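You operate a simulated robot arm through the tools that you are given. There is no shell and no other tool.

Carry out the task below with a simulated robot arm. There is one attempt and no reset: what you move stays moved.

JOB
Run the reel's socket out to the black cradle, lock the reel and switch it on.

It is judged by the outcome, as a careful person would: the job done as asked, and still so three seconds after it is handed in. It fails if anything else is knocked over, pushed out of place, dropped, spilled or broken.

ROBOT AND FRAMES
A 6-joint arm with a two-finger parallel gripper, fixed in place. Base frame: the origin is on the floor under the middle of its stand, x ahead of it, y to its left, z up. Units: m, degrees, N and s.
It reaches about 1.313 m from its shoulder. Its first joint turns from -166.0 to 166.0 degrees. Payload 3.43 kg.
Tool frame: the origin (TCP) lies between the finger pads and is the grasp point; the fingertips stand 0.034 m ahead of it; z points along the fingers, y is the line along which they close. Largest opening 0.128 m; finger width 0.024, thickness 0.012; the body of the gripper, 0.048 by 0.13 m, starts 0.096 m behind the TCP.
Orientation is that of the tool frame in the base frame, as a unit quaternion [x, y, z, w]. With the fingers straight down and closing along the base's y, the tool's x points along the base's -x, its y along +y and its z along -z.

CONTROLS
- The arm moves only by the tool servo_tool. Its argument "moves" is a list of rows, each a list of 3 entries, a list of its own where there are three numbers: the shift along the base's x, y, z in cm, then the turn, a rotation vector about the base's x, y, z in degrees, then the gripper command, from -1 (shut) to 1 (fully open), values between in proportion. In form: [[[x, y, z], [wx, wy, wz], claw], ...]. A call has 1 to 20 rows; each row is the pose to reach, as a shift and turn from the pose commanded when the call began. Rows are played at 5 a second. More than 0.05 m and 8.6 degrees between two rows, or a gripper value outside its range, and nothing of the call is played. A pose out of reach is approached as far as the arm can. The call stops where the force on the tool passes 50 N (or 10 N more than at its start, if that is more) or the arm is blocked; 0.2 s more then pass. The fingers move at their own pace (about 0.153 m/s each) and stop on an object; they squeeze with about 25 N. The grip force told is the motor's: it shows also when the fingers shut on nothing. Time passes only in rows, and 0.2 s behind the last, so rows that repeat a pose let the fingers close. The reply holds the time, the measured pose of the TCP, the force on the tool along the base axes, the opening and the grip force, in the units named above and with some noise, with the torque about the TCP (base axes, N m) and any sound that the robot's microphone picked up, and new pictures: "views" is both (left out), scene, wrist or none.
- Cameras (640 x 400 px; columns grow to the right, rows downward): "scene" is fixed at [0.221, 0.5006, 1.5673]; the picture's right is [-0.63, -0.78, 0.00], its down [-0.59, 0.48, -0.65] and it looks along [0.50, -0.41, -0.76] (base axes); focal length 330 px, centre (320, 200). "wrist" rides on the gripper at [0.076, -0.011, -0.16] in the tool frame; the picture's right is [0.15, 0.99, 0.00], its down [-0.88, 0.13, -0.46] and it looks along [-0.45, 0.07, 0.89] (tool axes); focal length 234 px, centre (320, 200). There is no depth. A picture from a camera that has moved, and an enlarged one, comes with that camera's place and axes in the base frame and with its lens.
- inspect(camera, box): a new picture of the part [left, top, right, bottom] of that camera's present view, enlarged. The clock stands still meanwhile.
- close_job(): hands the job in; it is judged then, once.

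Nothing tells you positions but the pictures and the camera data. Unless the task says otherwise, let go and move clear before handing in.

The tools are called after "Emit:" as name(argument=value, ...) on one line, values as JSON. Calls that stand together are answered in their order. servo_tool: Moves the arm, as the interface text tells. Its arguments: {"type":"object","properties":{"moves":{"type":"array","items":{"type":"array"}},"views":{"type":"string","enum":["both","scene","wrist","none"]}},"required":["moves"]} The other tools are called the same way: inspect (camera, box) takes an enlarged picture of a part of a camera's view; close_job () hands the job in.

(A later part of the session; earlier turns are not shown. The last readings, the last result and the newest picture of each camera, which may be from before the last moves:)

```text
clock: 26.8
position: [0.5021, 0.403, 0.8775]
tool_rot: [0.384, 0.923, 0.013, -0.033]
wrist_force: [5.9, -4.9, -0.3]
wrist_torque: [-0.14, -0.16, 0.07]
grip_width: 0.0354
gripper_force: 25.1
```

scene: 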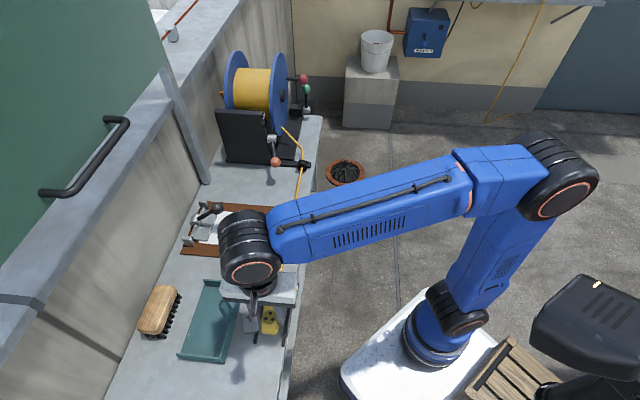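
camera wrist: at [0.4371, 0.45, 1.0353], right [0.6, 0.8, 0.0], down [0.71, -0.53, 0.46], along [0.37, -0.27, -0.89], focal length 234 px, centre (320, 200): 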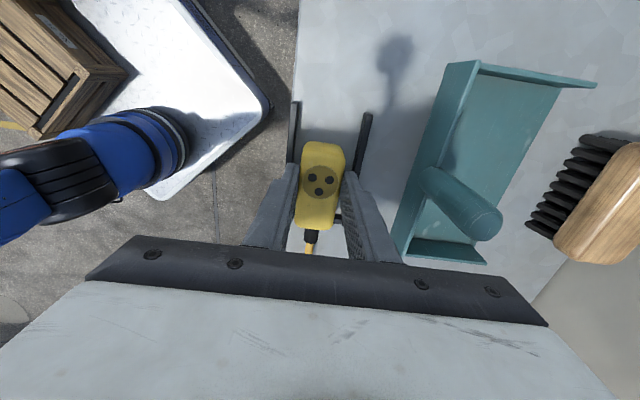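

Emit:
servo_tool(moves=[[[0.13, -0.13, 0.13], [1.4, 1.4, 0], -1], [[0.26, -0.26, 0.25], [2.83, 2.83, 0], -1], [[0.26, -0.26, 0.25], [2.83, 2.83, 0], -1]], views="wrist")

Emit:
inspect(camera="scene", box=[230, 260, 310, 350])

```text
clock: 27.6
position: [0.503, 0.3998, 0.8802]
tool_rot: [0.384, 0.921, 0.025, -0.065]
wrist_force: [8.5, -10.8, -4.1]
wrist_torque: [-0.36, -0.14, -0.01]
grip_width: 0.0354
gripper_force: 25.0
camera wrist: at [0.4583, 0.4294, 1.0502], right [0.6, 0.8, 0.02], down [0.75, -0.57, 0.33], along [0.27, -0.18, -0.94], focal length 234 px, centre (320, 200)
```

wrist: 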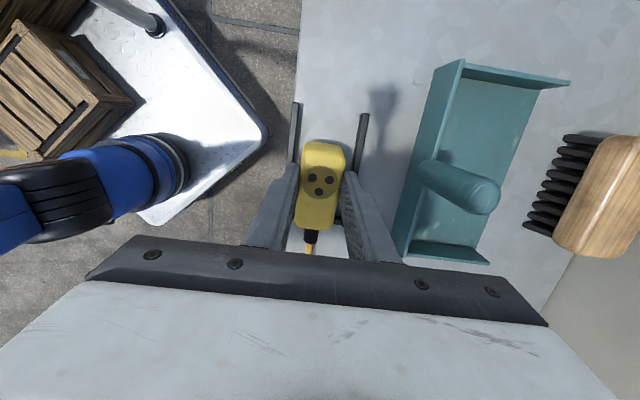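

```text
4.44 times, centred on (270, 305) of scene
camera zoom: at [0.221, 0.5006, 1.5673], right [-0.63, -0.78, 0.0], down [-0.59, 0.48, -0.65], along [0.5, -0.41, -0.76], focal length 1467 px, centre (542, -267)
```

zoom: 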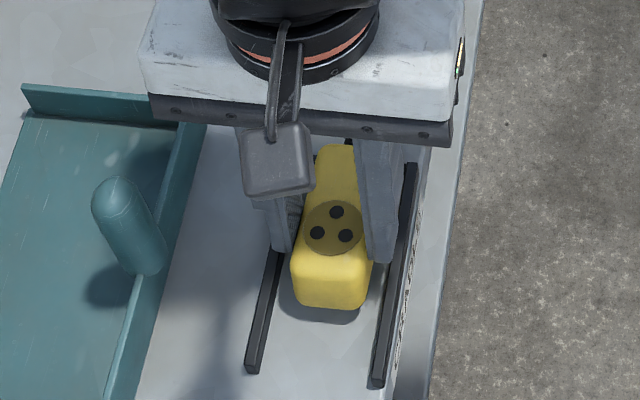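

Emit:
servo_tool(moves=[[[0.15, -0.15, 0.1], [1.4, 1.4, 0], -1], [[0.3, -0.3, 0.2], [2.83, 2.83, 0], -1], [[0.3, -0.3, 0.2], [2.83, 2.83, 0], -1]], views="none")

```text
clock: 28.4
position: [0.5059, 0.3981, 0.8833]
tool_rot: [0.383, 0.918, 0.04, -0.097]
wrist_force: [3.9, -9.3, 2.3]
wrist_torque: [-0.44, -0.18, 0.03]
grip_width: 0.0353
gripper_force: 24.7
```

Emit:
servo_tool(moves=[[[0.15, -0.15, 0.1], [1.4, 1.4, 0], -1], [[0.3, -0.3, 0.2], [2.83, 2.83, 0], -1], [[0.3, -0.3, 0.2], [2.83, 2.83, 0], -1]], views="none")

```text
clock: 29.2
position: [0.509, 0.3956, 0.8866]
tool_rot: [0.38, 0.914, 0.054, -0.13]
wrist_force: [-0.3, 5.1, 12.6]
wrist_torque: [-0.01, -0.26, 0.15]
grip_width: 0.0354
gripper_force: 25.0
```

Emit:
servo_tool(moves=[[[0, 0, 0.06], [0, 0, 0], -1], [[0, 0, 0.1], [0, 0, 0], -1], [[0, 0, 0.1], [0, 0, 0], -1]], views="wrist")

Emit:
inspect(camera="wrist", box=[260, 110, 400, 270])

```text
clock: 30.0
position: [0.5089, 0.3938, 0.8857]
tool_rot: [0.38, 0.914, 0.052, -0.128]
wrist_force: [-4.1, 9.9, 1.3]
wrist_torque: [0.53, 0.25, 0.16]
grip_width: 0.0351
gripper_force: 24.8
camera wrist: at [0.4804, 0.4072, 1.061], right [0.6, 0.8, 0.04], down [0.78, -0.6, 0.2], along [0.18, -0.09, -0.98], focal length 234 px, centre (320, 200)
```

wrist: 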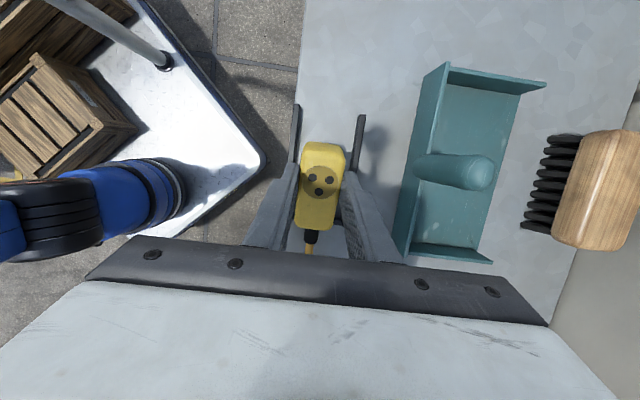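

```text
2.50 times, centred on (330, 190) of wrist
camera zoom: at [0.4804, 0.4072, 1.061], right [0.6, 0.8, 0.04], down [0.78, -0.6, 0.2], along [0.18, -0.09, -0.98], focal length 585 px, centre (295, 225)
```

zoom: 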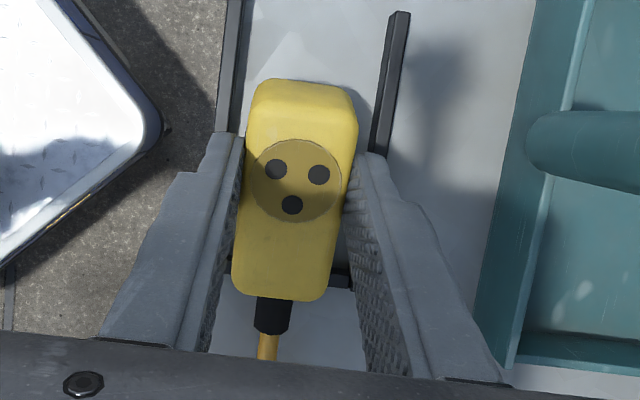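

Emit:
servo_tool(moves=[[[0.17, -0.15, 0.13], [2.1, 2.1, 0], -1], [[0.36, -0.32, 0.26], [4.24, 4.24, 0], -1], [[0.36, -0.32, 0.26], [4.24, 4.24, 0], -1]], views="none")

```text
clock: 30.8
position: [0.5131, 0.3905, 0.8883]
tool_rot: [0.378, 0.906, 0.073, -0.176]
wrist_force: [2.1, -7.2, 6.8]
wrist_torque: [-0.52, -0.28, -0.02]
grip_width: 0.0355
gripper_force: 25.4
```

Emit:
servo_tool(moves=[[[0.02, -0.03, 0.03], [0, 0, 0], -1], [[0.03, -0.05, 0.05], [0, 0, 0], -1], [[0.03, -0.05, 0.05], [0, 0, 0], -1]], views="none")

```text
clock: 31.6
position: [0.5132, 0.3916, 0.8893]
tool_rot: [0.377, 0.907, 0.072, -0.176]
wrist_force: [2.3, -3.2, 3.6]
wrist_torque: [-0.21, -0.17, 0.07]
grip_width: 0.0355
gripper_force: 24.7
```

Emit:
servo_tool(moves=[[[0.02, -0.02, 0.02], [0, 0, 0], -1], [[0.03, -0.03, 0.03], [0, 0, 0], -1], [[0.03, -0.03, 0.03], [0, 0, 0], -1]], views="none")

```text
clock: 32.4
position: [0.5137, 0.3919, 0.8897]
tool_rot: [0.378, 0.906, 0.073, -0.176]
wrist_force: [0.1, -0.3, -0.8]
wrist_torque: [0.03, 0.03, 0.07]
grip_width: 0.0352
gripper_force: 25.4
```

At 22° nose-down the tool carries almost no force or torque, so the bar and cable alone balance the socket here. I'll tug it up slightly to see whether the hook holds before letting go.

Emit:
servo_tool(moves=[[[0, 0, 0.03], [0, 0, 0], -1], [[0, 0, 0.06], [0, 0, 0], -1], [[0, 0, 0.06], [0, 0, 0], -1]], views="none")

Emit:
servo_tool(moves=[[[0, 0, 0.03], [0, 0, 0], -1], [[0, 0, 0.06], [0, 0, 0], -1], [[0, 0, 0.06], [0, 0, 0], -1]], views="none")

```text
clock: 33.2
position: [0.5147, 0.3908, 0.8903]
tool_rot: [0.377, 0.906, 0.072, -0.177]
wrist_force: [2.2, 0.1, -3.3]
wrist_torque: [0.13, -0.01, 0.08]
grip_width: 0.0355
gripper_force: 25.5
```

```text
clock: 34.0
position: [0.5137, 0.3903, 0.8898]
tool_rot: [0.377, 0.906, 0.073, -0.176]
wrist_force: [3.7, -2.0, -4.1]
wrist_torque: [0.02, -0.09, 0.08]
grip_width: 0.0357
gripper_force: 25.0
```

Emit:
servo_tool(moves=[[[0, 0, 0.03], [0, 0, 0], -1], [[0, 0, 0.06], [0, 0, 0], -1], [[0, 0, 0.06], [0, 0, 0], -1]], views="none")

```text
clock: 34.8
position: [0.5143, 0.39, 0.8914]
tool_rot: [0.377, 0.906, 0.072, -0.177]
wrist_force: [6.6, -6.6, -3.7]
wrist_torque: [-0.25, -0.24, 0.09]
grip_width: 0.0353
gripper_force: 25.3
```

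The hook resists with a few newtons before creeping upward, so there is some friction margin. I'll reseat it to the force-free pose before releasing.

Emit:
servo_tool(moves=[[[0, 0, -0.08], [0, 0, 0], -1], [[0, 0, -0.16], [0, 0, 0], -1], [[0, 0, -0.2], [0, 0, 0], -1], [[0, 0, -0.2], [0, 0, 0], -1]], views="none")

```text
clock: 35.8
position: [0.5135, 0.3912, 0.8891]
tool_rot: [0.378, 0.906, 0.074, -0.176]
wrist_force: [6.3, -1.3, 16.9]
wrist_torque: [-0.35, -0.7, 0.06]
grip_width: 0.0354
gripper_force: 25.0
```

Emit:
servo_tool(moves=[[[0.02, -0.01, 0.03], [0, 0, 0], -1], [[0.04, -0.02, 0.06], [0, 0, 0], -1], [[0.04, -0.02, 0.06], [0, 0, 0], -1]], views="none")

```text
clock: 36.6
position: [0.5129, 0.3907, 0.8902]
tool_rot: [0.377, 0.906, 0.072, -0.176]
wrist_force: [-3.2, 5.3, 8.0]
wrist_torque: [0.22, 0.1, 0.03]
grip_width: 0.0354
gripper_force: 25.1
```

Emit:
servo_tool(moves=[[[-0.01, 0.02, 0.02], [0, 0, 0], -1], [[-0.02, 0.03, 0.04], [0, 0, 0], -1], [[-0.02, 0.03, 0.04], [0, 0, 0], -1]], views="none")

```text
clock: 37.4
position: [0.5131, 0.3905, 0.8908]
tool_rot: [0.377, 0.906, 0.073, -0.177]
wrist_force: [-7.1, 2.8, -0.4]
wrist_torque: [0.19, 0.48, 0.0]
grip_width: 0.0355
gripper_force: 24.6
```

Emit:
servo_tool(moves=[[[-0.02, 0.01, 0], [0, 0, 0], -1], [[-0.04, 0.02, 0], [0, 0, 0], -1], [[-0.04, 0.02, 0], [0, 0, 0], -1]], views="wrist")

Emit:
inspect(camera="wrist", box=[260, 110, 400, 270])

Emit:
inspect(camera="scene", box=[230, 260, 310, 350])

```text
clock: 38.2
position: [0.5129, 0.3913, 0.8898]
tool_rot: [0.377, 0.906, 0.073, -0.177]
wrist_force: [-1.8, -2.6, 7.4]
wrist_torque: [-0.16, 0.02, 0.06]
grip_width: 0.0353
gripper_force: 24.9
camera wrist: at [0.4976, 0.3898, 1.0678], right [0.61, 0.79, 0.05], down [0.79, -0.61, 0.09], along [0.11, -0.01, -0.99], focal length 234 px, centre (320, 200)
```

wrist: 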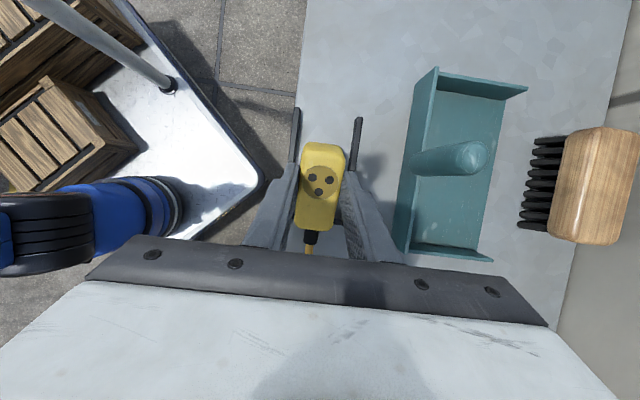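

```text
2.50 times, centred on (330, 190) of wrist
camera zoom: at [0.4976, 0.3898, 1.0678], right [0.61, 0.79, 0.05], down [0.79, -0.61, 0.09], along [0.11, -0.01, -0.99], focal length 585 px, centre (295, 225)
```

zoom: 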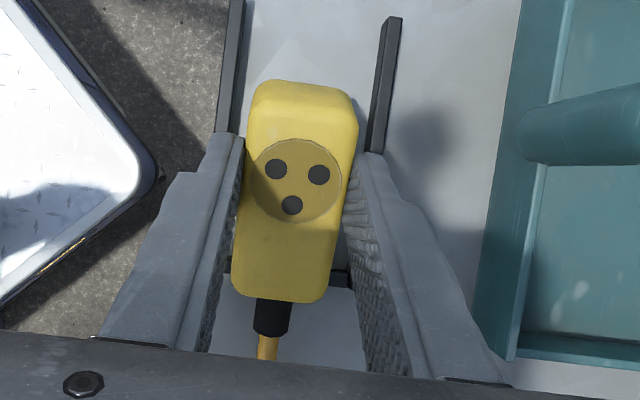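

```text
4.44 times, centred on (270, 305) of scene
camera zoom: at [0.221, 0.5006, 1.5673], right [-0.63, -0.78, 0.0], down [-0.59, 0.48, -0.65], along [0.5, -0.41, -0.76], focal length 1467 px, centre (542, -267)
```

zoom: 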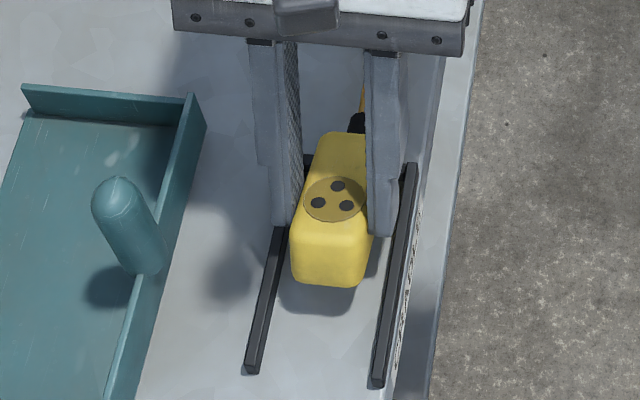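

The forces are near zero and the socket is hooked behind the end bar with its boot over it. I'll open the jaws only slightly first, so the pads still flank the socket, and check that it stays.

Emit:
servo_tool(moves=[[[0, 0, 0.03], [0, 0, 0], -1], [[0, 0, 0.03], [0, 0, 0], -1], [[0, 0, 0.03], [0, 0, 0], -0.4], [[0, 0, 0.03], [0, 0, 0], -0.36], [[0, 0, 0.03], [0, 0, 0], -0.36]], views="both")

Emit:
inspect(camera="wrist", box=[260, 110, 400, 270])

Emit:
inspect(camera="scene", box=[230, 260, 310, 350])

```text
clock: 39.4
position: [0.5135, 0.3909, 0.8907]
tool_rot: [0.377, 0.906, 0.073, -0.176]
wrist_force: [0.0, -0.6, 1.0]
wrist_torque: [-0.01, 0.0, 0.01]
grip_width: 0.0412
gripper_force: 0.0
camera wrist: at [0.4976, 0.3901, 1.0677], right [0.61, 0.79, 0.05], down [0.79, -0.61, 0.09], along [0.11, -0.01, -0.99], focal length 234 px, centre (320, 200)
```

scene: 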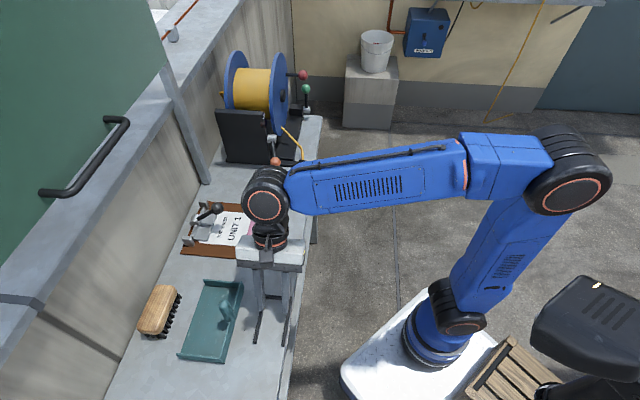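
wrist: 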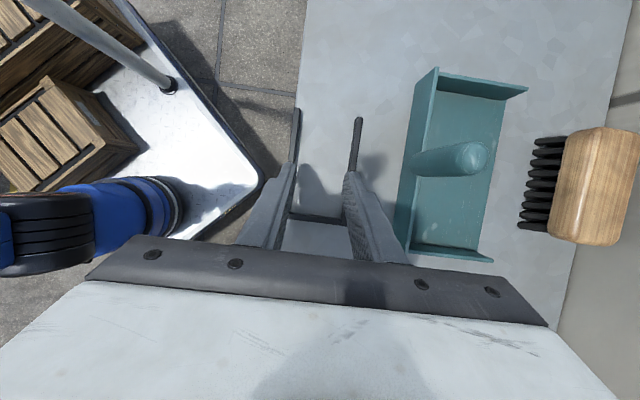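

```text
2.50 times, centred on (330, 190) of wrist
camera zoom: at [0.4976, 0.3901, 1.0677], right [0.61, 0.79, 0.05], down [0.79, -0.61, 0.09], along [0.11, -0.01, -0.99], focal length 585 px, centre (295, 225)
```

zoom: 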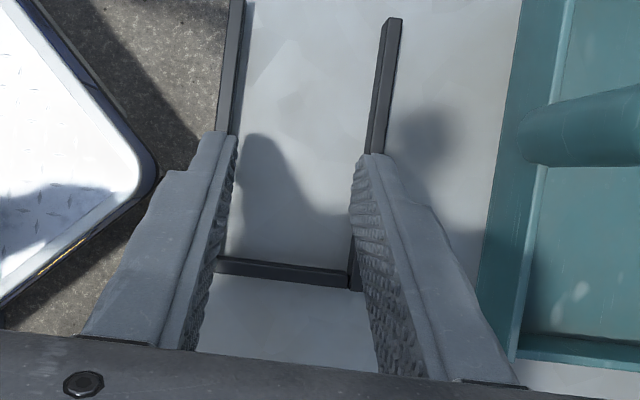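

```text
4.44 times, centred on (270, 305) of scene
camera zoom: at [0.221, 0.5006, 1.5673], right [-0.63, -0.78, 0.0], down [-0.59, 0.48, -0.65], along [0.5, -0.41, -0.76], focal length 1467 px, centre (542, -267)
```

zoom: 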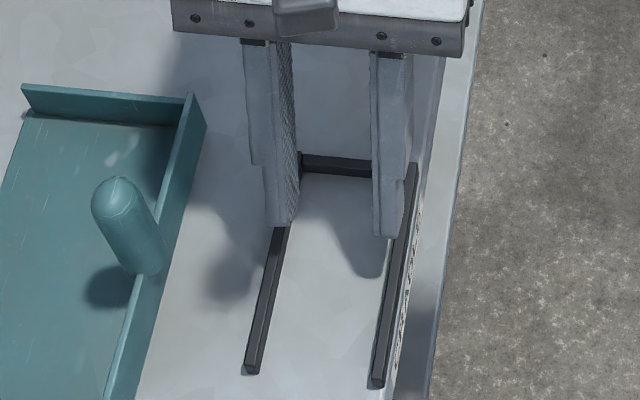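

The socket slipped over the bar and was drawn back by the reel. I'll raise the arm clear and see where it ended up and whether anything else moved.

Emit:
servo_tool(moves=[[[0.5, -0.5, 2], [-2.8, -2.8, 0], -0.36], [[0.5, -0.5, 5], [-5.6, -5.6, 0], -0.36], [[0, 0, 8], [-9, -9, 0], -0.36], [[-3, 3, 11], [-12.5, -12.5, 0], -0.36], [[-6, 6, 13], [-15.6, -15.6, 0], -0.36], [[-8, 8, 13], [-15.6, -15.6, 0], -0.36]], views="both")

Emit:
inspect(camera="scene", box=[210, 40, 350, 240])

```text
refused: row 4 steps farther than a row can; nothing moved
```

```text
2.00 times, centred on (280, 140) of scene
camera zoom: at [0.221, 0.5006, 1.5673], right [-0.63, -0.78, 0.0], down [-0.59, 0.48, -0.65], along [0.5, -0.41, -0.76], focal length 660 px, centre (400, 320)
```

zoom: 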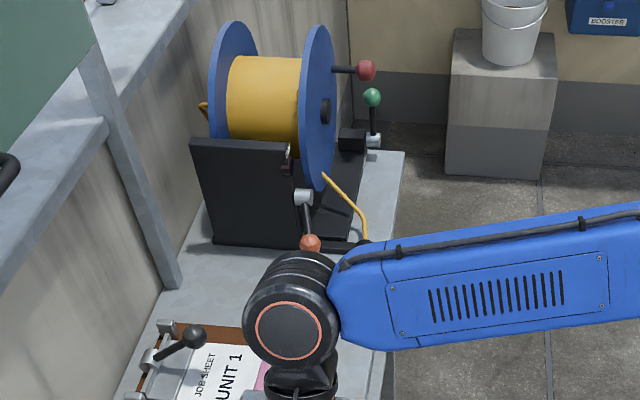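

Emit:
servo_tool(moves=[[[0.5, -0.5, 2], [-2.8, -2.8, 0], -0.36], [[0.5, -0.5, 5], [-5.6, -5.6, 0], -0.36], [[0, 0, 8], [-8.4, -8.4, 0], -0.36], [[-2, 2, 11], [-11.2, -11.2, 0], -0.36], [[-4, 4, 13], [-14, -14, 0], -0.36], [[-6, 6, 14], [-15.6, -15.6, 0], -0.36], [[-8, 8, 14], [-15.6, -15.6, 0], -0.36], [[-10, 8, 14], [-15.6, -15.6, 0], -0.36]], views="both")

Emit:
inspect(camera="scene", box=[210, 40, 350, 240])

```text
clock: 41.2
position: [0.413, 0.4714, 1.0299]
tool_rot: [0.384, 0.923, 0.0, 0.001]
wrist_force: [-0.6, 0.8, 0.7]
wrist_torque: [0.0, 0.0, 0.0]
grip_width: 0.0411
gripper_force: 0.1
camera wrist: at [0.3513, 0.5172, 1.1908], right [0.6, 0.8, 0.0], down [0.71, -0.53, 0.46], along [0.37, -0.27, -0.89], focal length 234 px, centre (320, 200)
```

scene: 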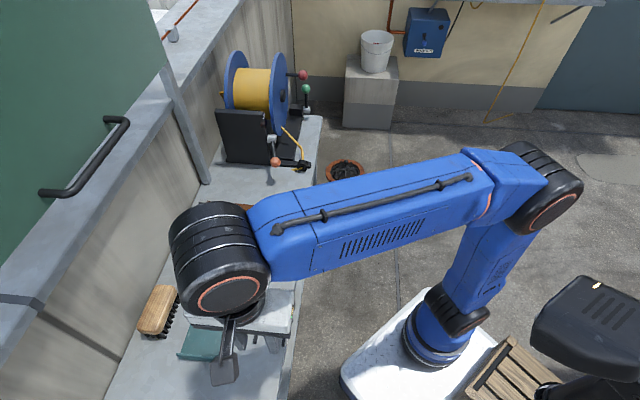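
wrist: 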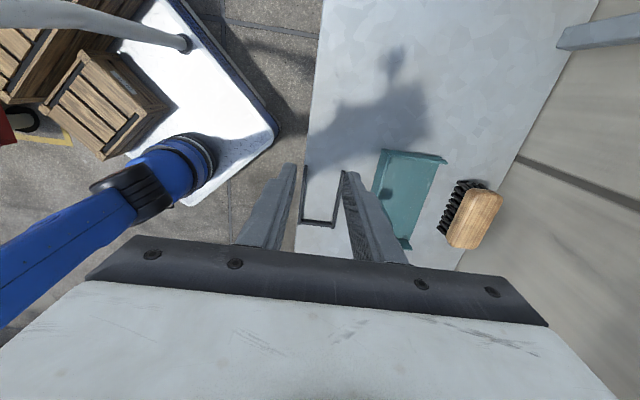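

```text
2.00 times, centred on (280, 140) of scene
camera zoom: at [0.221, 0.5006, 1.5673], right [-0.63, -0.78, 0.0], down [-0.59, 0.48, -0.65], along [0.5, -0.41, -0.76], focal length 660 px, centre (400, 320)
```

zoom: 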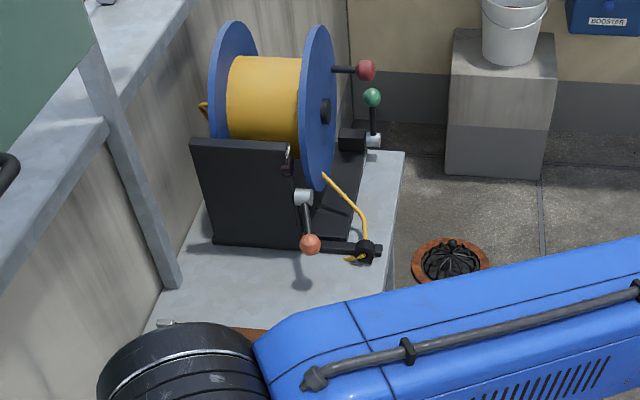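

The socket isn't visible beside the guide ring from here, as the arm hides part of the bench. I'll move the arm toward the reel at a safe height to look.

Emit:
servo_tool(moves=[[[2, -2, 2], [0, 0, 0], -0.36], [[4, -5, 4], [0, 0, 0], -0.36], [[6, -8, 6], [0, 0, 0], -0.36], [[9, -11, 8], [0, 0, 0], -0.36], [[12, -14, 9], [0, 0, 0], 0], [[15, -17, 9], [0, 0, 0], 0.3], [[18, -20, 9], [0, 0, 0], 0.6], [[21, -23, 9], [0, 0, 0], 1], [[24, -25.5, 9], [0, 0, 0], 1], [[26, -28, 9], [0, 0, 0], 1], [[26, -28, 9], [0, 0, 0], 1]], views="both")

Emit:
inspect(camera="wrist", box=[240, 100, 440, 260])

Emit:
inspect(camera="scene", box=[240, 100, 340, 220])

```text
clock: 43.6
position: [0.673, 0.1906, 1.122]
tool_rot: [0.385, 0.923, 0.0, 0.001]
wrist_force: [-0.6, 0.2, -0.1]
wrist_torque: [0.0, 0.0, 0.04]
grip_width: 0.1278
gripper_force: 0.0
camera wrist: at [0.6107, 0.2367, 1.2818], right [0.6, 0.8, 0.0], down [0.71, -0.53, 0.46], along [0.37, -0.27, -0.89], focal length 234 px, centre (320, 200)
```

scene: 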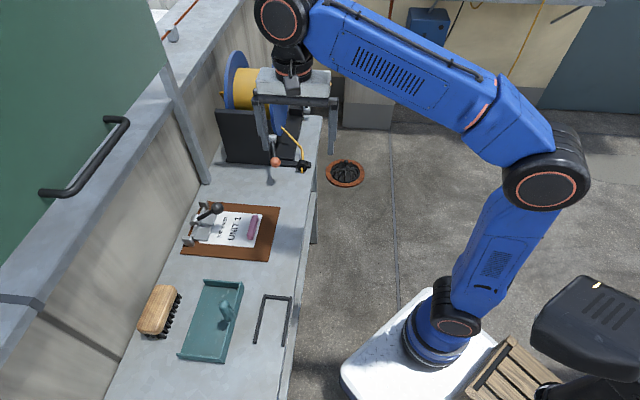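
wrist: 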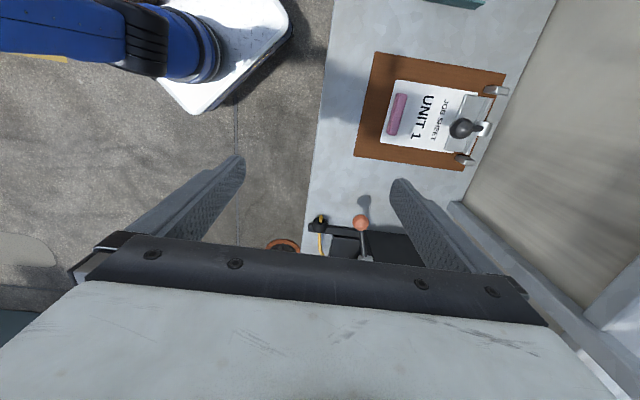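

```text
2.50 times, centred on (340, 180) of wrist
camera zoom: at [0.6107, 0.2367, 1.2818], right [0.6, 0.8, 0.0], down [0.71, -0.53, 0.46], along [0.37, -0.27, -0.89], focal length 585 px, centre (270, 250)
```

zoom: 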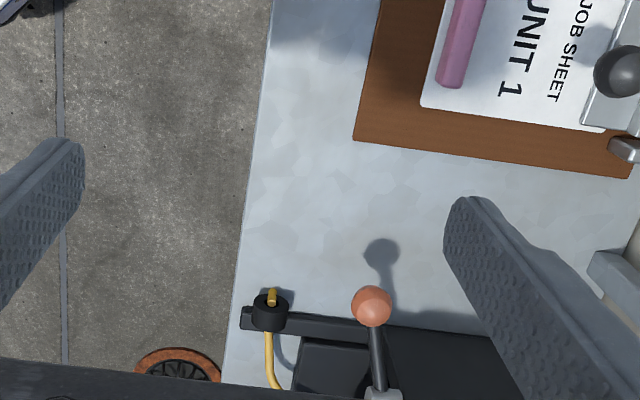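

```text
3.33 times, centred on (290, 160) of scene
camera zoom: at [0.221, 0.5006, 1.5673], right [-0.63, -0.78, 0.0], down [-0.59, 0.48, -0.65], along [0.5, -0.41, -0.76], focal length 1101 px, centre (420, 333)
```

zoom: 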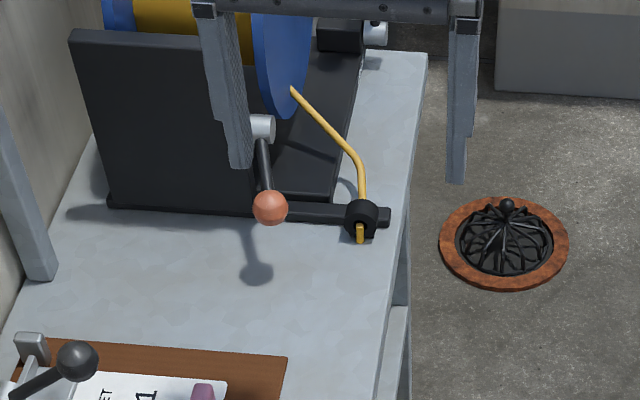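

The socket isn't on the bench by the guide. I'll turn the camera to the reel's front and the area below the bench to find it.

Emit:
servo_tool(moves=[[[0, -3, 0], [0, 0, 8], 1], [[0, -6, 0], [0, 0, 16], 1], [[0, -9, 0], [0, 0, 24], 1], [[0, -12, 0], [0, 0, 32], 1], [[0, -15, 0], [0, 0, 40], 1], [[0, -18, 0], [0, 0, 48], 1], [[0, -21, 0], [0, 0, 56], 1], [[0, -24, 0], [0, 0, 64], 1], [[0, -27, 0], [0, 0, 72], 1], [[0, -29, 0], [0, 0, 80], 1], [[0, -31, 0], [0, 0, 88], 1], [[0, -31, 0], [0, 0, 90], 1]], views="both")

```text
clock: 46.2
position: [0.6727, -0.1187, 1.12]
tool_rot: [-0.382, 0.924, 0.001, 0.0]
wrist_force: [0.2, -0.7, 0.8]
wrist_torque: [0.0, 0.0, 0.0]
grip_width: 0.1282
gripper_force: 0.1
camera wrist: at [0.627, -0.1807, 1.2812], right [-0.8, 0.6, 0.0], down [0.53, 0.71, 0.46], along [0.27, 0.37, -0.89], focal length 234 px, centre (320, 200)
```

scene: 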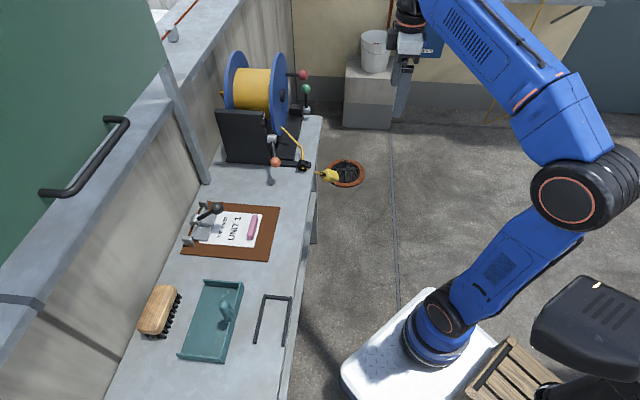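
wrist: 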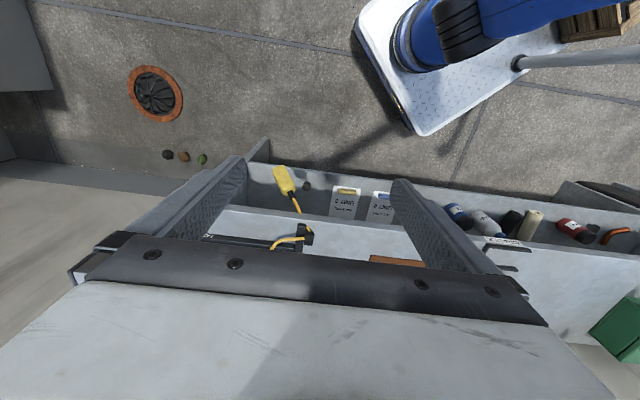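

The socket is swinging on its cable off the front edge of the bench, just below the guide ring. I'll hold still and let it settle while I watch it.

Emit:
servo_tool(moves=[[[0, 0, 0], [0, 0, 0], 1], [[0, 0, 0], [0, 0, 0], 1], [[0, 0, 0], [0, 0, 0], 1], [[0, 0, 0], [0, 0, 0], 1], [[0, 0, 0], [0, 0, 0], 1], [[0, 0, 0], [0, 0, 0], 1], [[0, 0, 0], [0, 0, 0], 1], [[0, 0, 0], [0, 0, 0], 1], [[0, 0, 0], [0, 0, 0], 1], [[0, 0, 0], [0, 0, 0], 1]], views="both")

Emit:
inspect(camera="scene", box=[260, 120, 380, 220])

Emit:
inspect(camera="wrist", box=[230, 130, 430, 270])

```text
clock: 48.4
position: [0.6727, -0.1184, 1.1216]
tool_rot: [-0.381, 0.925, 0.0, 0.001]
wrist_force: [-0.5, 0.2, -0.1]
wrist_torque: [0.03, 0.0, 0.0]
grip_width: 0.1279
gripper_force: 0.0
camera wrist: at [0.6269, -0.1804, 1.2812], right [-0.8, 0.6, 0.0], down [0.53, 0.71, 0.46], along [0.27, 0.37, -0.89], focal length 234 px, centre (320, 200)
```

scene: 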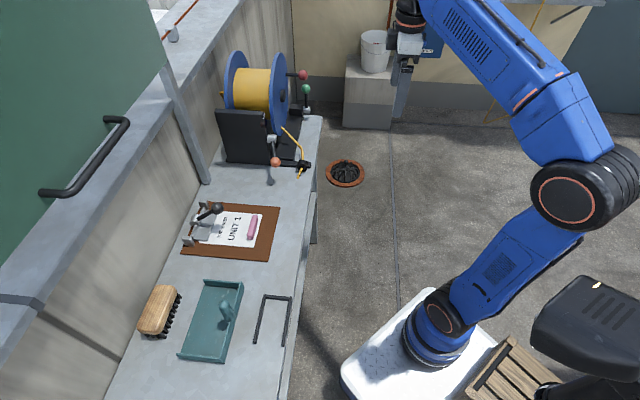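
wrist: 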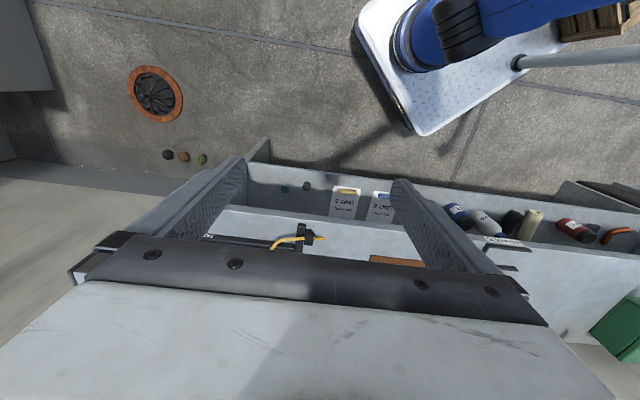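

```text
4.00 times, centred on (320, 170) of scene
camera zoom: at [0.221, 0.5006, 1.5673], right [-0.63, -0.78, 0.0], down [-0.59, 0.48, -0.65], along [0.5, -0.41, -0.76], focal length 1321 px, centre (320, 320)
```

zoom: 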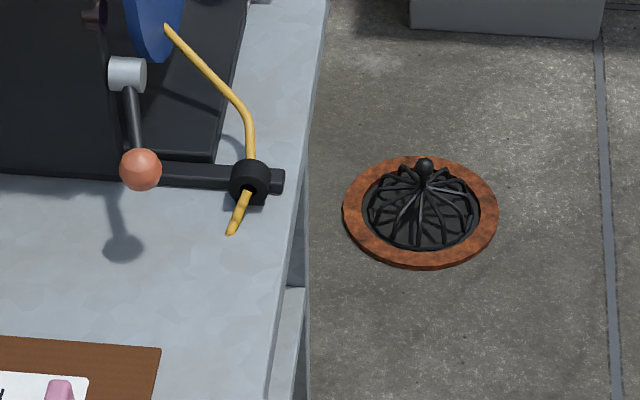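

```text
2.86 times, centred on (330, 200) of wrist
camera zoom: at [0.6269, -0.1804, 1.2812], right [-0.8, 0.6, 0.0], down [0.53, 0.71, 0.46], along [0.27, 0.37, -0.89], focal length 669 px, centre (291, 200)
```

zoom: 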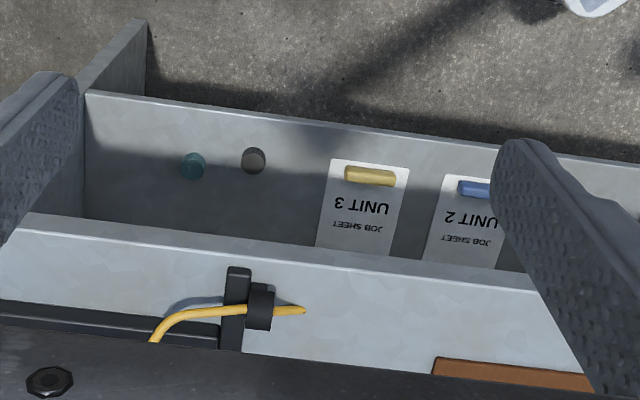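

The socket is swinging in and out under the bench edge on its short cable. I'll wait for it to die down, taking pictures at intervals.

Emit:
servo_tool(moves=[[[0, 0, 0], [0, 0, 0], 1], [[0, 0, 0], [0, 0, 0], 1], [[0, 0, 0], [0, 0, 0], 1], [[0, 0, 0], [0, 0, 0], 1], [[0, 0, 0], [0, 0, 0], 1], [[0, 0, 0], [0, 0, 0], 1], [[0, 0, 0], [0, 0, 0], 1], [[0, 0, 0], [0, 0, 0], 1], [[0, 0, 0], [0, 0, 0], 1], [[0, 0, 0], [0, 0, 0], 1], [[0, 0, 0], [0, 0, 0], 1], [[0, 0, 0], [0, 0, 0], 1], [[0, 0, 0], [0, 0, 0], 1], [[0, 0, 0], [0, 0, 0], 1], [[0, 0, 0], [0, 0, 0], 1], [[0, 0, 0], [0, 0, 0], 1], [[0, 0, 0], [0, 0, 0], 1], [[0, 0, 0], [0, 0, 0], 1], [[0, 0, 0], [0, 0, 0], 1], [[0, 0, 0], [0, 0, 0], 1]], views="both")

Emit:
servo_tool(moves=[[[0, 0, 0], [0, 0, 0], 1]], views="both")

```text
clock: 52.6
position: [0.6725, -0.1189, 1.1205]
tool_rot: [-0.381, 0.925, 0.0, 0.001]
wrist_force: [-0.9, 0.7, 0.4]
wrist_torque: [-0.02, 0.02, 0.01]
grip_width: 0.128
gripper_force: 0.1
camera wrist: at [0.6269, -0.1804, 1.2812], right [-0.8, 0.6, 0.0], down [0.53, 0.71, 0.46], along [0.27, 0.37, -0.89], focal length 234 px, centre (320, 200)
```

scene: 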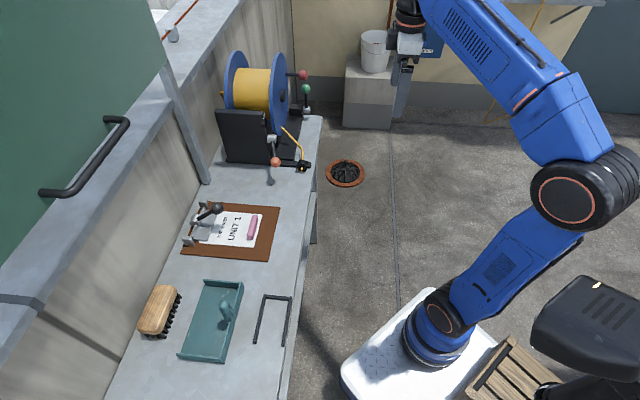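
wrist: 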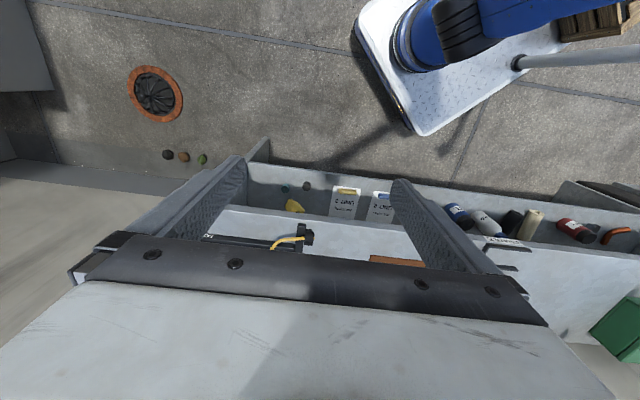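

```text
clock: 53.0
position: [0.6737, -0.1184, 1.122]
tool_rot: [-0.38, 0.925, 0.0, 0.001]
wrist_force: [-0.5, 0.0, -0.1]
wrist_torque: [0.01, -0.01, 0.03]
grip_width: 0.1283
gripper_force: 0.2
camera wrist: at [0.6269, -0.1804, 1.2812], right [-0.8, 0.6, 0.0], down [0.53, 0.71, 0.46], along [0.27, 0.37, -0.89], focal length 234 px, centre (320, 200)
```

scene: 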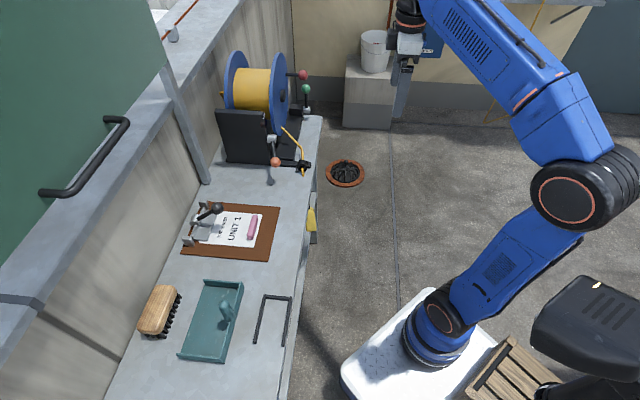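
wrist: 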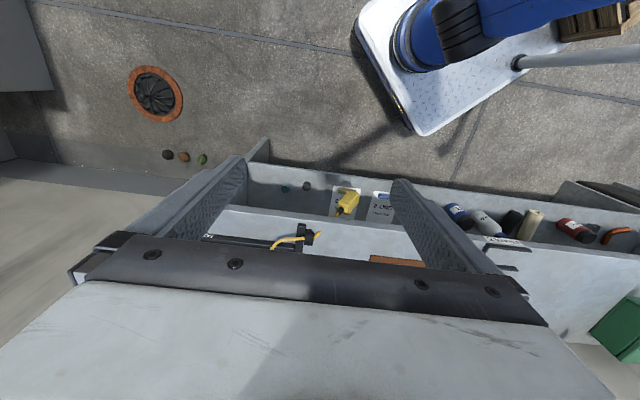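

It's still swinging under the front edge over the lower shelf. I'll keep waiting for it to settle.

Emit:
servo_tool(moves=[[[0, 0, 0], [0, 0, 0], 1], [[0, 0, 0], [0, 0, 0], 1], [[0, 0, 0], [0, 0, 0], 1], [[0, 0, 0], [0, 0, 0], 1], [[0, 0, 0], [0, 0, 0], 1], [[0, 0, 0], [0, 0, 0], 1], [[0, 0, 0], [0, 0, 0], 1], [[0, 0, 0], [0, 0, 0], 1], [[0, 0, 0], [0, 0, 0], 1], [[0, 0, 0], [0, 0, 0], 1], [[0, 0, 0], [0, 0, 0], 1], [[0, 0, 0], [0, 0, 0], 1], [[0, 0, 0], [0, 0, 0], 1], [[0, 0, 0], [0, 0, 0], 1], [[0, 0, 0], [0, 0, 0], 1], [[0, 0, 0], [0, 0, 0], 1], [[0, 0, 0], [0, 0, 0], 1], [[0, 0, 0], [0, 0, 0], 1], [[0, 0, 0], [0, 0, 0], 1], [[0, 0, 0], [0, 0, 0], 1]], views="none")

Emit:
servo_tool(moves=[[[0, 0, 0], [0, 0, 0], 1], [[0, 0, 0], [0, 0, 0], 1], [[0, 0, 0], [0, 0, 0], 1], [[0, 0, 0], [0, 0, 0], 1], [[0, 0, 0], [0, 0, 0], 1], [[0, 0, 0], [0, 0, 0], 1], [[0, 0, 0], [0, 0, 0], 1], [[0, 0, 0], [0, 0, 0], 1], [[0, 0, 0], [0, 0, 0], 1], [[0, 0, 0], [0, 0, 0], 1], [[0, 0, 0], [0, 0, 0], 1], [[0, 0, 0], [0, 0, 0], 1], [[0, 0, 0], [0, 0, 0], 1], [[0, 0, 0], [0, 0, 0], 1], [[0, 0, 0], [0, 0, 0], 1], [[0, 0, 0], [0, 0, 0], 1], [[0, 0, 0], [0, 0, 0], 1], [[0, 0, 0], [0, 0, 0], 1], [[0, 0, 0], [0, 0, 0], 1], [[0, 0, 0], [0, 0, 0], 1]], views="both")

Emit:
servo_tool(moves=[[[0, 0, 0], [0, 0, 0], 1]], views="both")

```text
clock: 57.2
position: [0.674, -0.1177, 1.1222]
tool_rot: [-0.381, 0.924, 0.001, 0.001]
wrist_force: [1.0, 0.1, 0.7]
wrist_torque: [-0.01, -0.02, 0.0]
grip_width: 0.128
gripper_force: 0.0
```

```text
clock: 61.4
position: [0.6734, -0.1178, 1.1207]
tool_rot: [-0.381, 0.925, 0.001, 0.001]
wrist_force: [-0.3, 0.0, 0.5]
wrist_torque: [0.0, 0.0, -0.02]
grip_width: 0.1279
gripper_force: 0.0
camera wrist: at [0.6269, -0.1804, 1.2812], right [-0.8, 0.6, 0.0], down [0.53, 0.71, 0.46], along [0.27, 0.37, -0.89], focal length 234 px, centre (320, 200)
```

scene: 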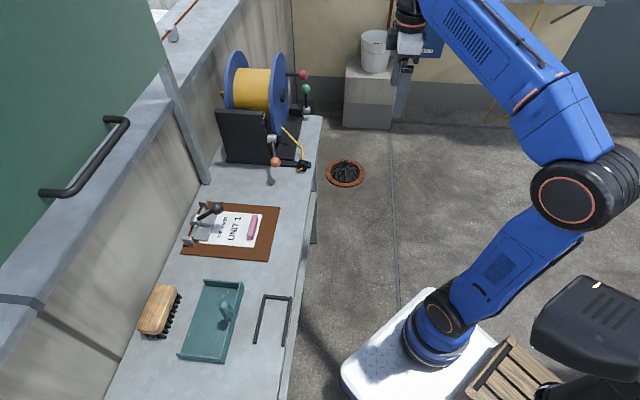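
wrist: 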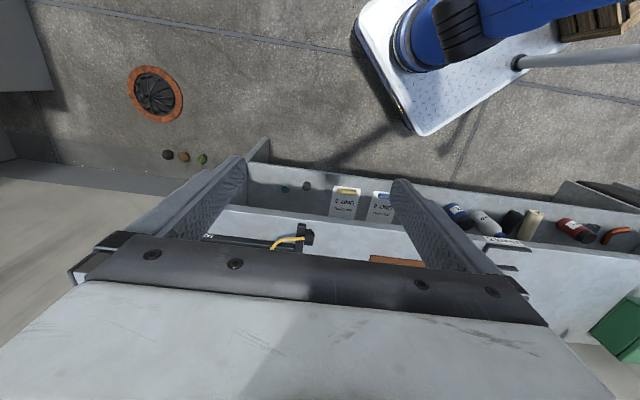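

```text
clock: 61.8
position: [0.6738, -0.1183, 1.1214]
tool_rot: [-0.381, 0.925, 0.0, 0.001]
wrist_force: [-0.1, 0.4, 0.8]
wrist_torque: [-0.01, 0.06, -0.01]
grip_width: 0.1278
gripper_force: 0.0
camera wrist: at [0.627, -0.1804, 1.2812], right [-0.8, 0.6, 0.0], down [0.53, 0.71, 0.46], along [0.27, 0.37, -0.89], focal length 234 px, centre (320, 200)
```

scene: 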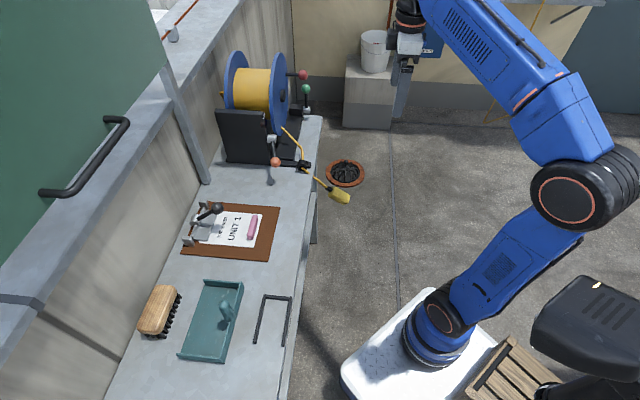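
wrist: 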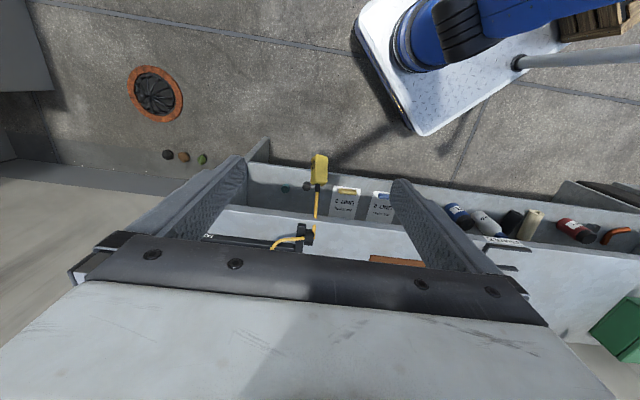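

Emit:
inspect(camera="scene", box=[260, 120, 380, 220])

Emit:
inspect(camera="wrist", box=[230, 130, 430, 270])

```text
4.00 times, centred on (320, 170) of scene
camera zoom: at [0.221, 0.5006, 1.5673], right [-0.63, -0.78, 0.0], down [-0.59, 0.48, -0.65], along [0.5, -0.41, -0.76], focal length 1321 px, centre (320, 320)
```

zoom: 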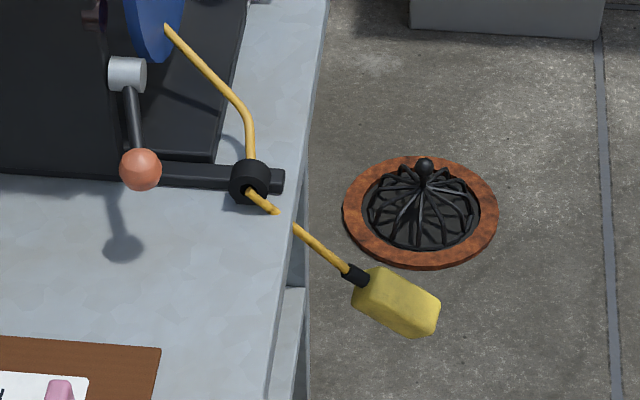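

```text
2.86 times, centred on (330, 200) of wrist
camera zoom: at [0.627, -0.1804, 1.2812], right [-0.8, 0.6, 0.0], down [0.53, 0.71, 0.46], along [0.27, 0.37, -0.89], focal length 669 px, centre (291, 200)
```

zoom: 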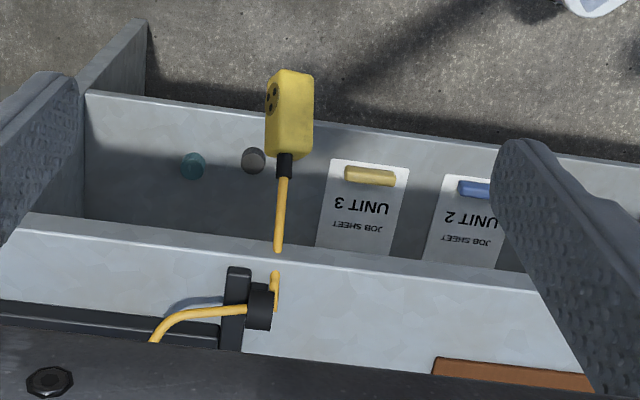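

The socket hangs about 18 cm below the guide ring, swinging in and out past the bench's front edge. I'll give it more time to calm down before fetching it.

Emit:
servo_tool(moves=[[[0, 0, 0], [0, 0, 0], 1], [[0, 0, 0], [0, 0, 0], 1], [[0, 0, 0], [0, 0, 0], 1], [[0, 0, 0], [0, 0, 0], 1], [[0, 0, 0], [0, 0, 0], 1], [[0, 0, 0], [0, 0, 0], 1], [[0, 0, 0], [0, 0, 0], 1], [[0, 0, 0], [0, 0, 0], 1], [[0, 0, 0], [0, 0, 0], 1], [[0, 0, 0], [0, 0, 0], 1], [[0, 0, 0], [0, 0, 0], 1], [[0, 0, 0], [0, 0, 0], 1], [[0, 0, 0], [0, 0, 0], 1], [[0, 0, 0], [0, 0, 0], 1], [[0, 0, 0], [0, 0, 0], 1], [[0, 0, 0], [0, 0, 0], 1], [[0, 0, 0], [0, 0, 0], 1], [[0, 0, 0], [0, 0, 0], 1], [[0, 0, 0], [0, 0, 0], 1], [[0, 0, 0], [0, 0, 0], 1]], views="none")

Emit:
servo_tool(moves=[[[0, 0, 0], [0, 0, 0], 1], [[0, 0, 0], [0, 0, 0], 1], [[0, 0, 0], [0, 0, 0], 1], [[0, 0, 0], [0, 0, 0], 1], [[0, 0, 0], [0, 0, 0], 1], [[0, 0, 0], [0, 0, 0], 1], [[0, 0, 0], [0, 0, 0], 1], [[0, 0, 0], [0, 0, 0], 1], [[0, 0, 0], [0, 0, 0], 1], [[0, 0, 0], [0, 0, 0], 1], [[0, 0, 0], [0, 0, 0], 1], [[0, 0, 0], [0, 0, 0], 1], [[0, 0, 0], [0, 0, 0], 1], [[0, 0, 0], [0, 0, 0], 1], [[0, 0, 0], [0, 0, 0], 1], [[0, 0, 0], [0, 0, 0], 1], [[0, 0, 0], [0, 0, 0], 1], [[0, 0, 0], [0, 0, 0], 1], [[0, 0, 0], [0, 0, 0], 1], [[0, 0, 0], [0, 0, 0], 1]], views="none")

Emit:
servo_tool(moves=[[[0, 0, 0], [0, 0, 0], 1], [[0, 0, 0], [0, 0, 0], 1], [[0, 0, 0], [0, 0, 0], 1], [[0, 0, 0], [0, 0, 0], 1], [[0, 0, 0], [0, 0, 0], 1], [[0, 0, 0], [0, 0, 0], 1], [[0, 0, 0], [0, 0, 0], 1], [[0, 0, 0], [0, 0, 0], 1], [[0, 0, 0], [0, 0, 0], 1], [[0, 0, 0], [0, 0, 0], 1], [[0, 0, 0], [0, 0, 0], 1], [[0, 0, 0], [0, 0, 0], 1], [[0, 0, 0], [0, 0, 0], 1], [[0, 0, 0], [0, 0, 0], 1], [[0, 0, 0], [0, 0, 0], 1], [[0, 0, 0], [0, 0, 0], 1], [[0, 0, 0], [0, 0, 0], 1], [[0, 0, 0], [0, 0, 0], 1], [[0, 0, 0], [0, 0, 0], 1], [[0, 0, 0], [0, 0, 0], 1]], views="scene")

Emit:
servo_tool(moves=[[[0, 0, 0], [0, 0, 0], 1]], views="scene")

Emit:
servo_tool(moves=[[[0, 0, 0], [0, 0, 0], 1]], views="scene")

```text
clock: 66.0
position: [0.6735, -0.1188, 1.1213]
tool_rot: [-0.381, 0.925, 0.0, 0.0]
wrist_force: [-0.5, -0.5, -0.1]
wrist_torque: [-0.01, -0.02, 0.0]
grip_width: 0.128
gripper_force: 0.0
```

```text
clock: 70.2
position: [0.6732, -0.1187, 1.1212]
tool_rot: [-0.381, 0.925, 0.001, 0.0]
wrist_force: [-0.7, 0.3, 0.5]
wrist_torque: [0.03, 0.0, -0.01]
grip_width: 0.1279
gripper_force: 0.0
```

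```text
clock: 74.4
position: [0.6728, -0.1187, 1.1209]
tool_rot: [-0.381, 0.925, 0.0, 0.0]
wrist_force: [-0.1, 0.1, -0.1]
wrist_torque: [0.01, 0.01, 0.01]
grip_width: 0.1277
gripper_force: 0.1
```

scene: 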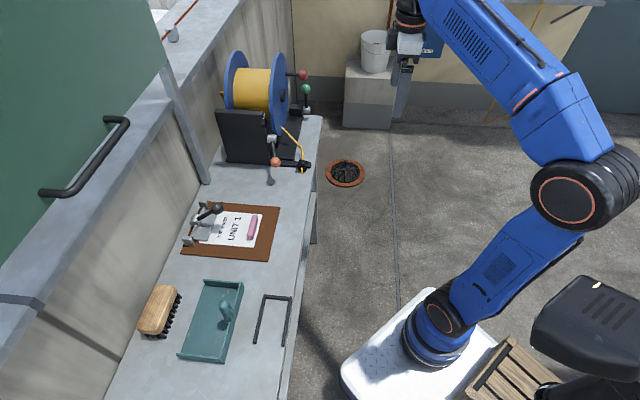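

```text
clock: 74.8
position: [0.6728, -0.1185, 1.1204]
tool_rot: [-0.381, 0.925, 0.0, 0.0]
wrist_force: [-0.1, 0.2, -0.2]
wrist_torque: [0.0, -0.01, 0.01]
grip_width: 0.1281
gripper_force: 0.1
```

scene: 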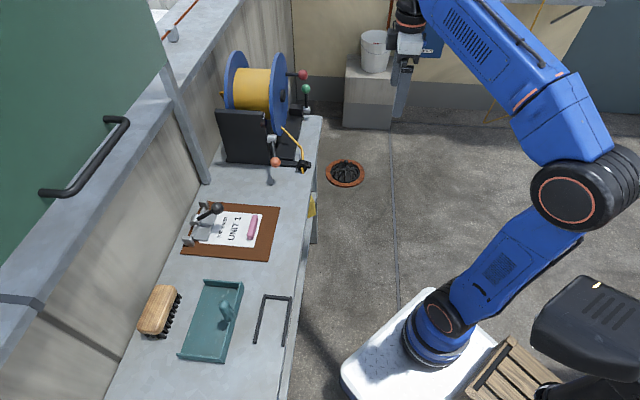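

```text
clock: 75.2
position: [0.674, -0.1186, 1.1211]
tool_rot: [-0.382, 0.924, 0.0, 0.001]
wrist_force: [-0.1, -0.3, -0.4]
wrist_torque: [0.0, -0.01, 0.02]
grip_width: 0.128
gripper_force: 0.0
```

scene: 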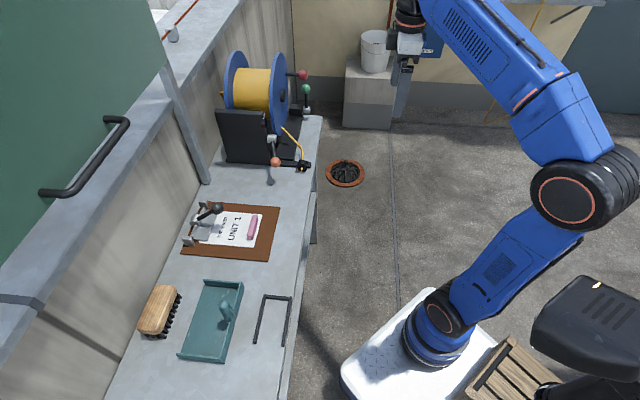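

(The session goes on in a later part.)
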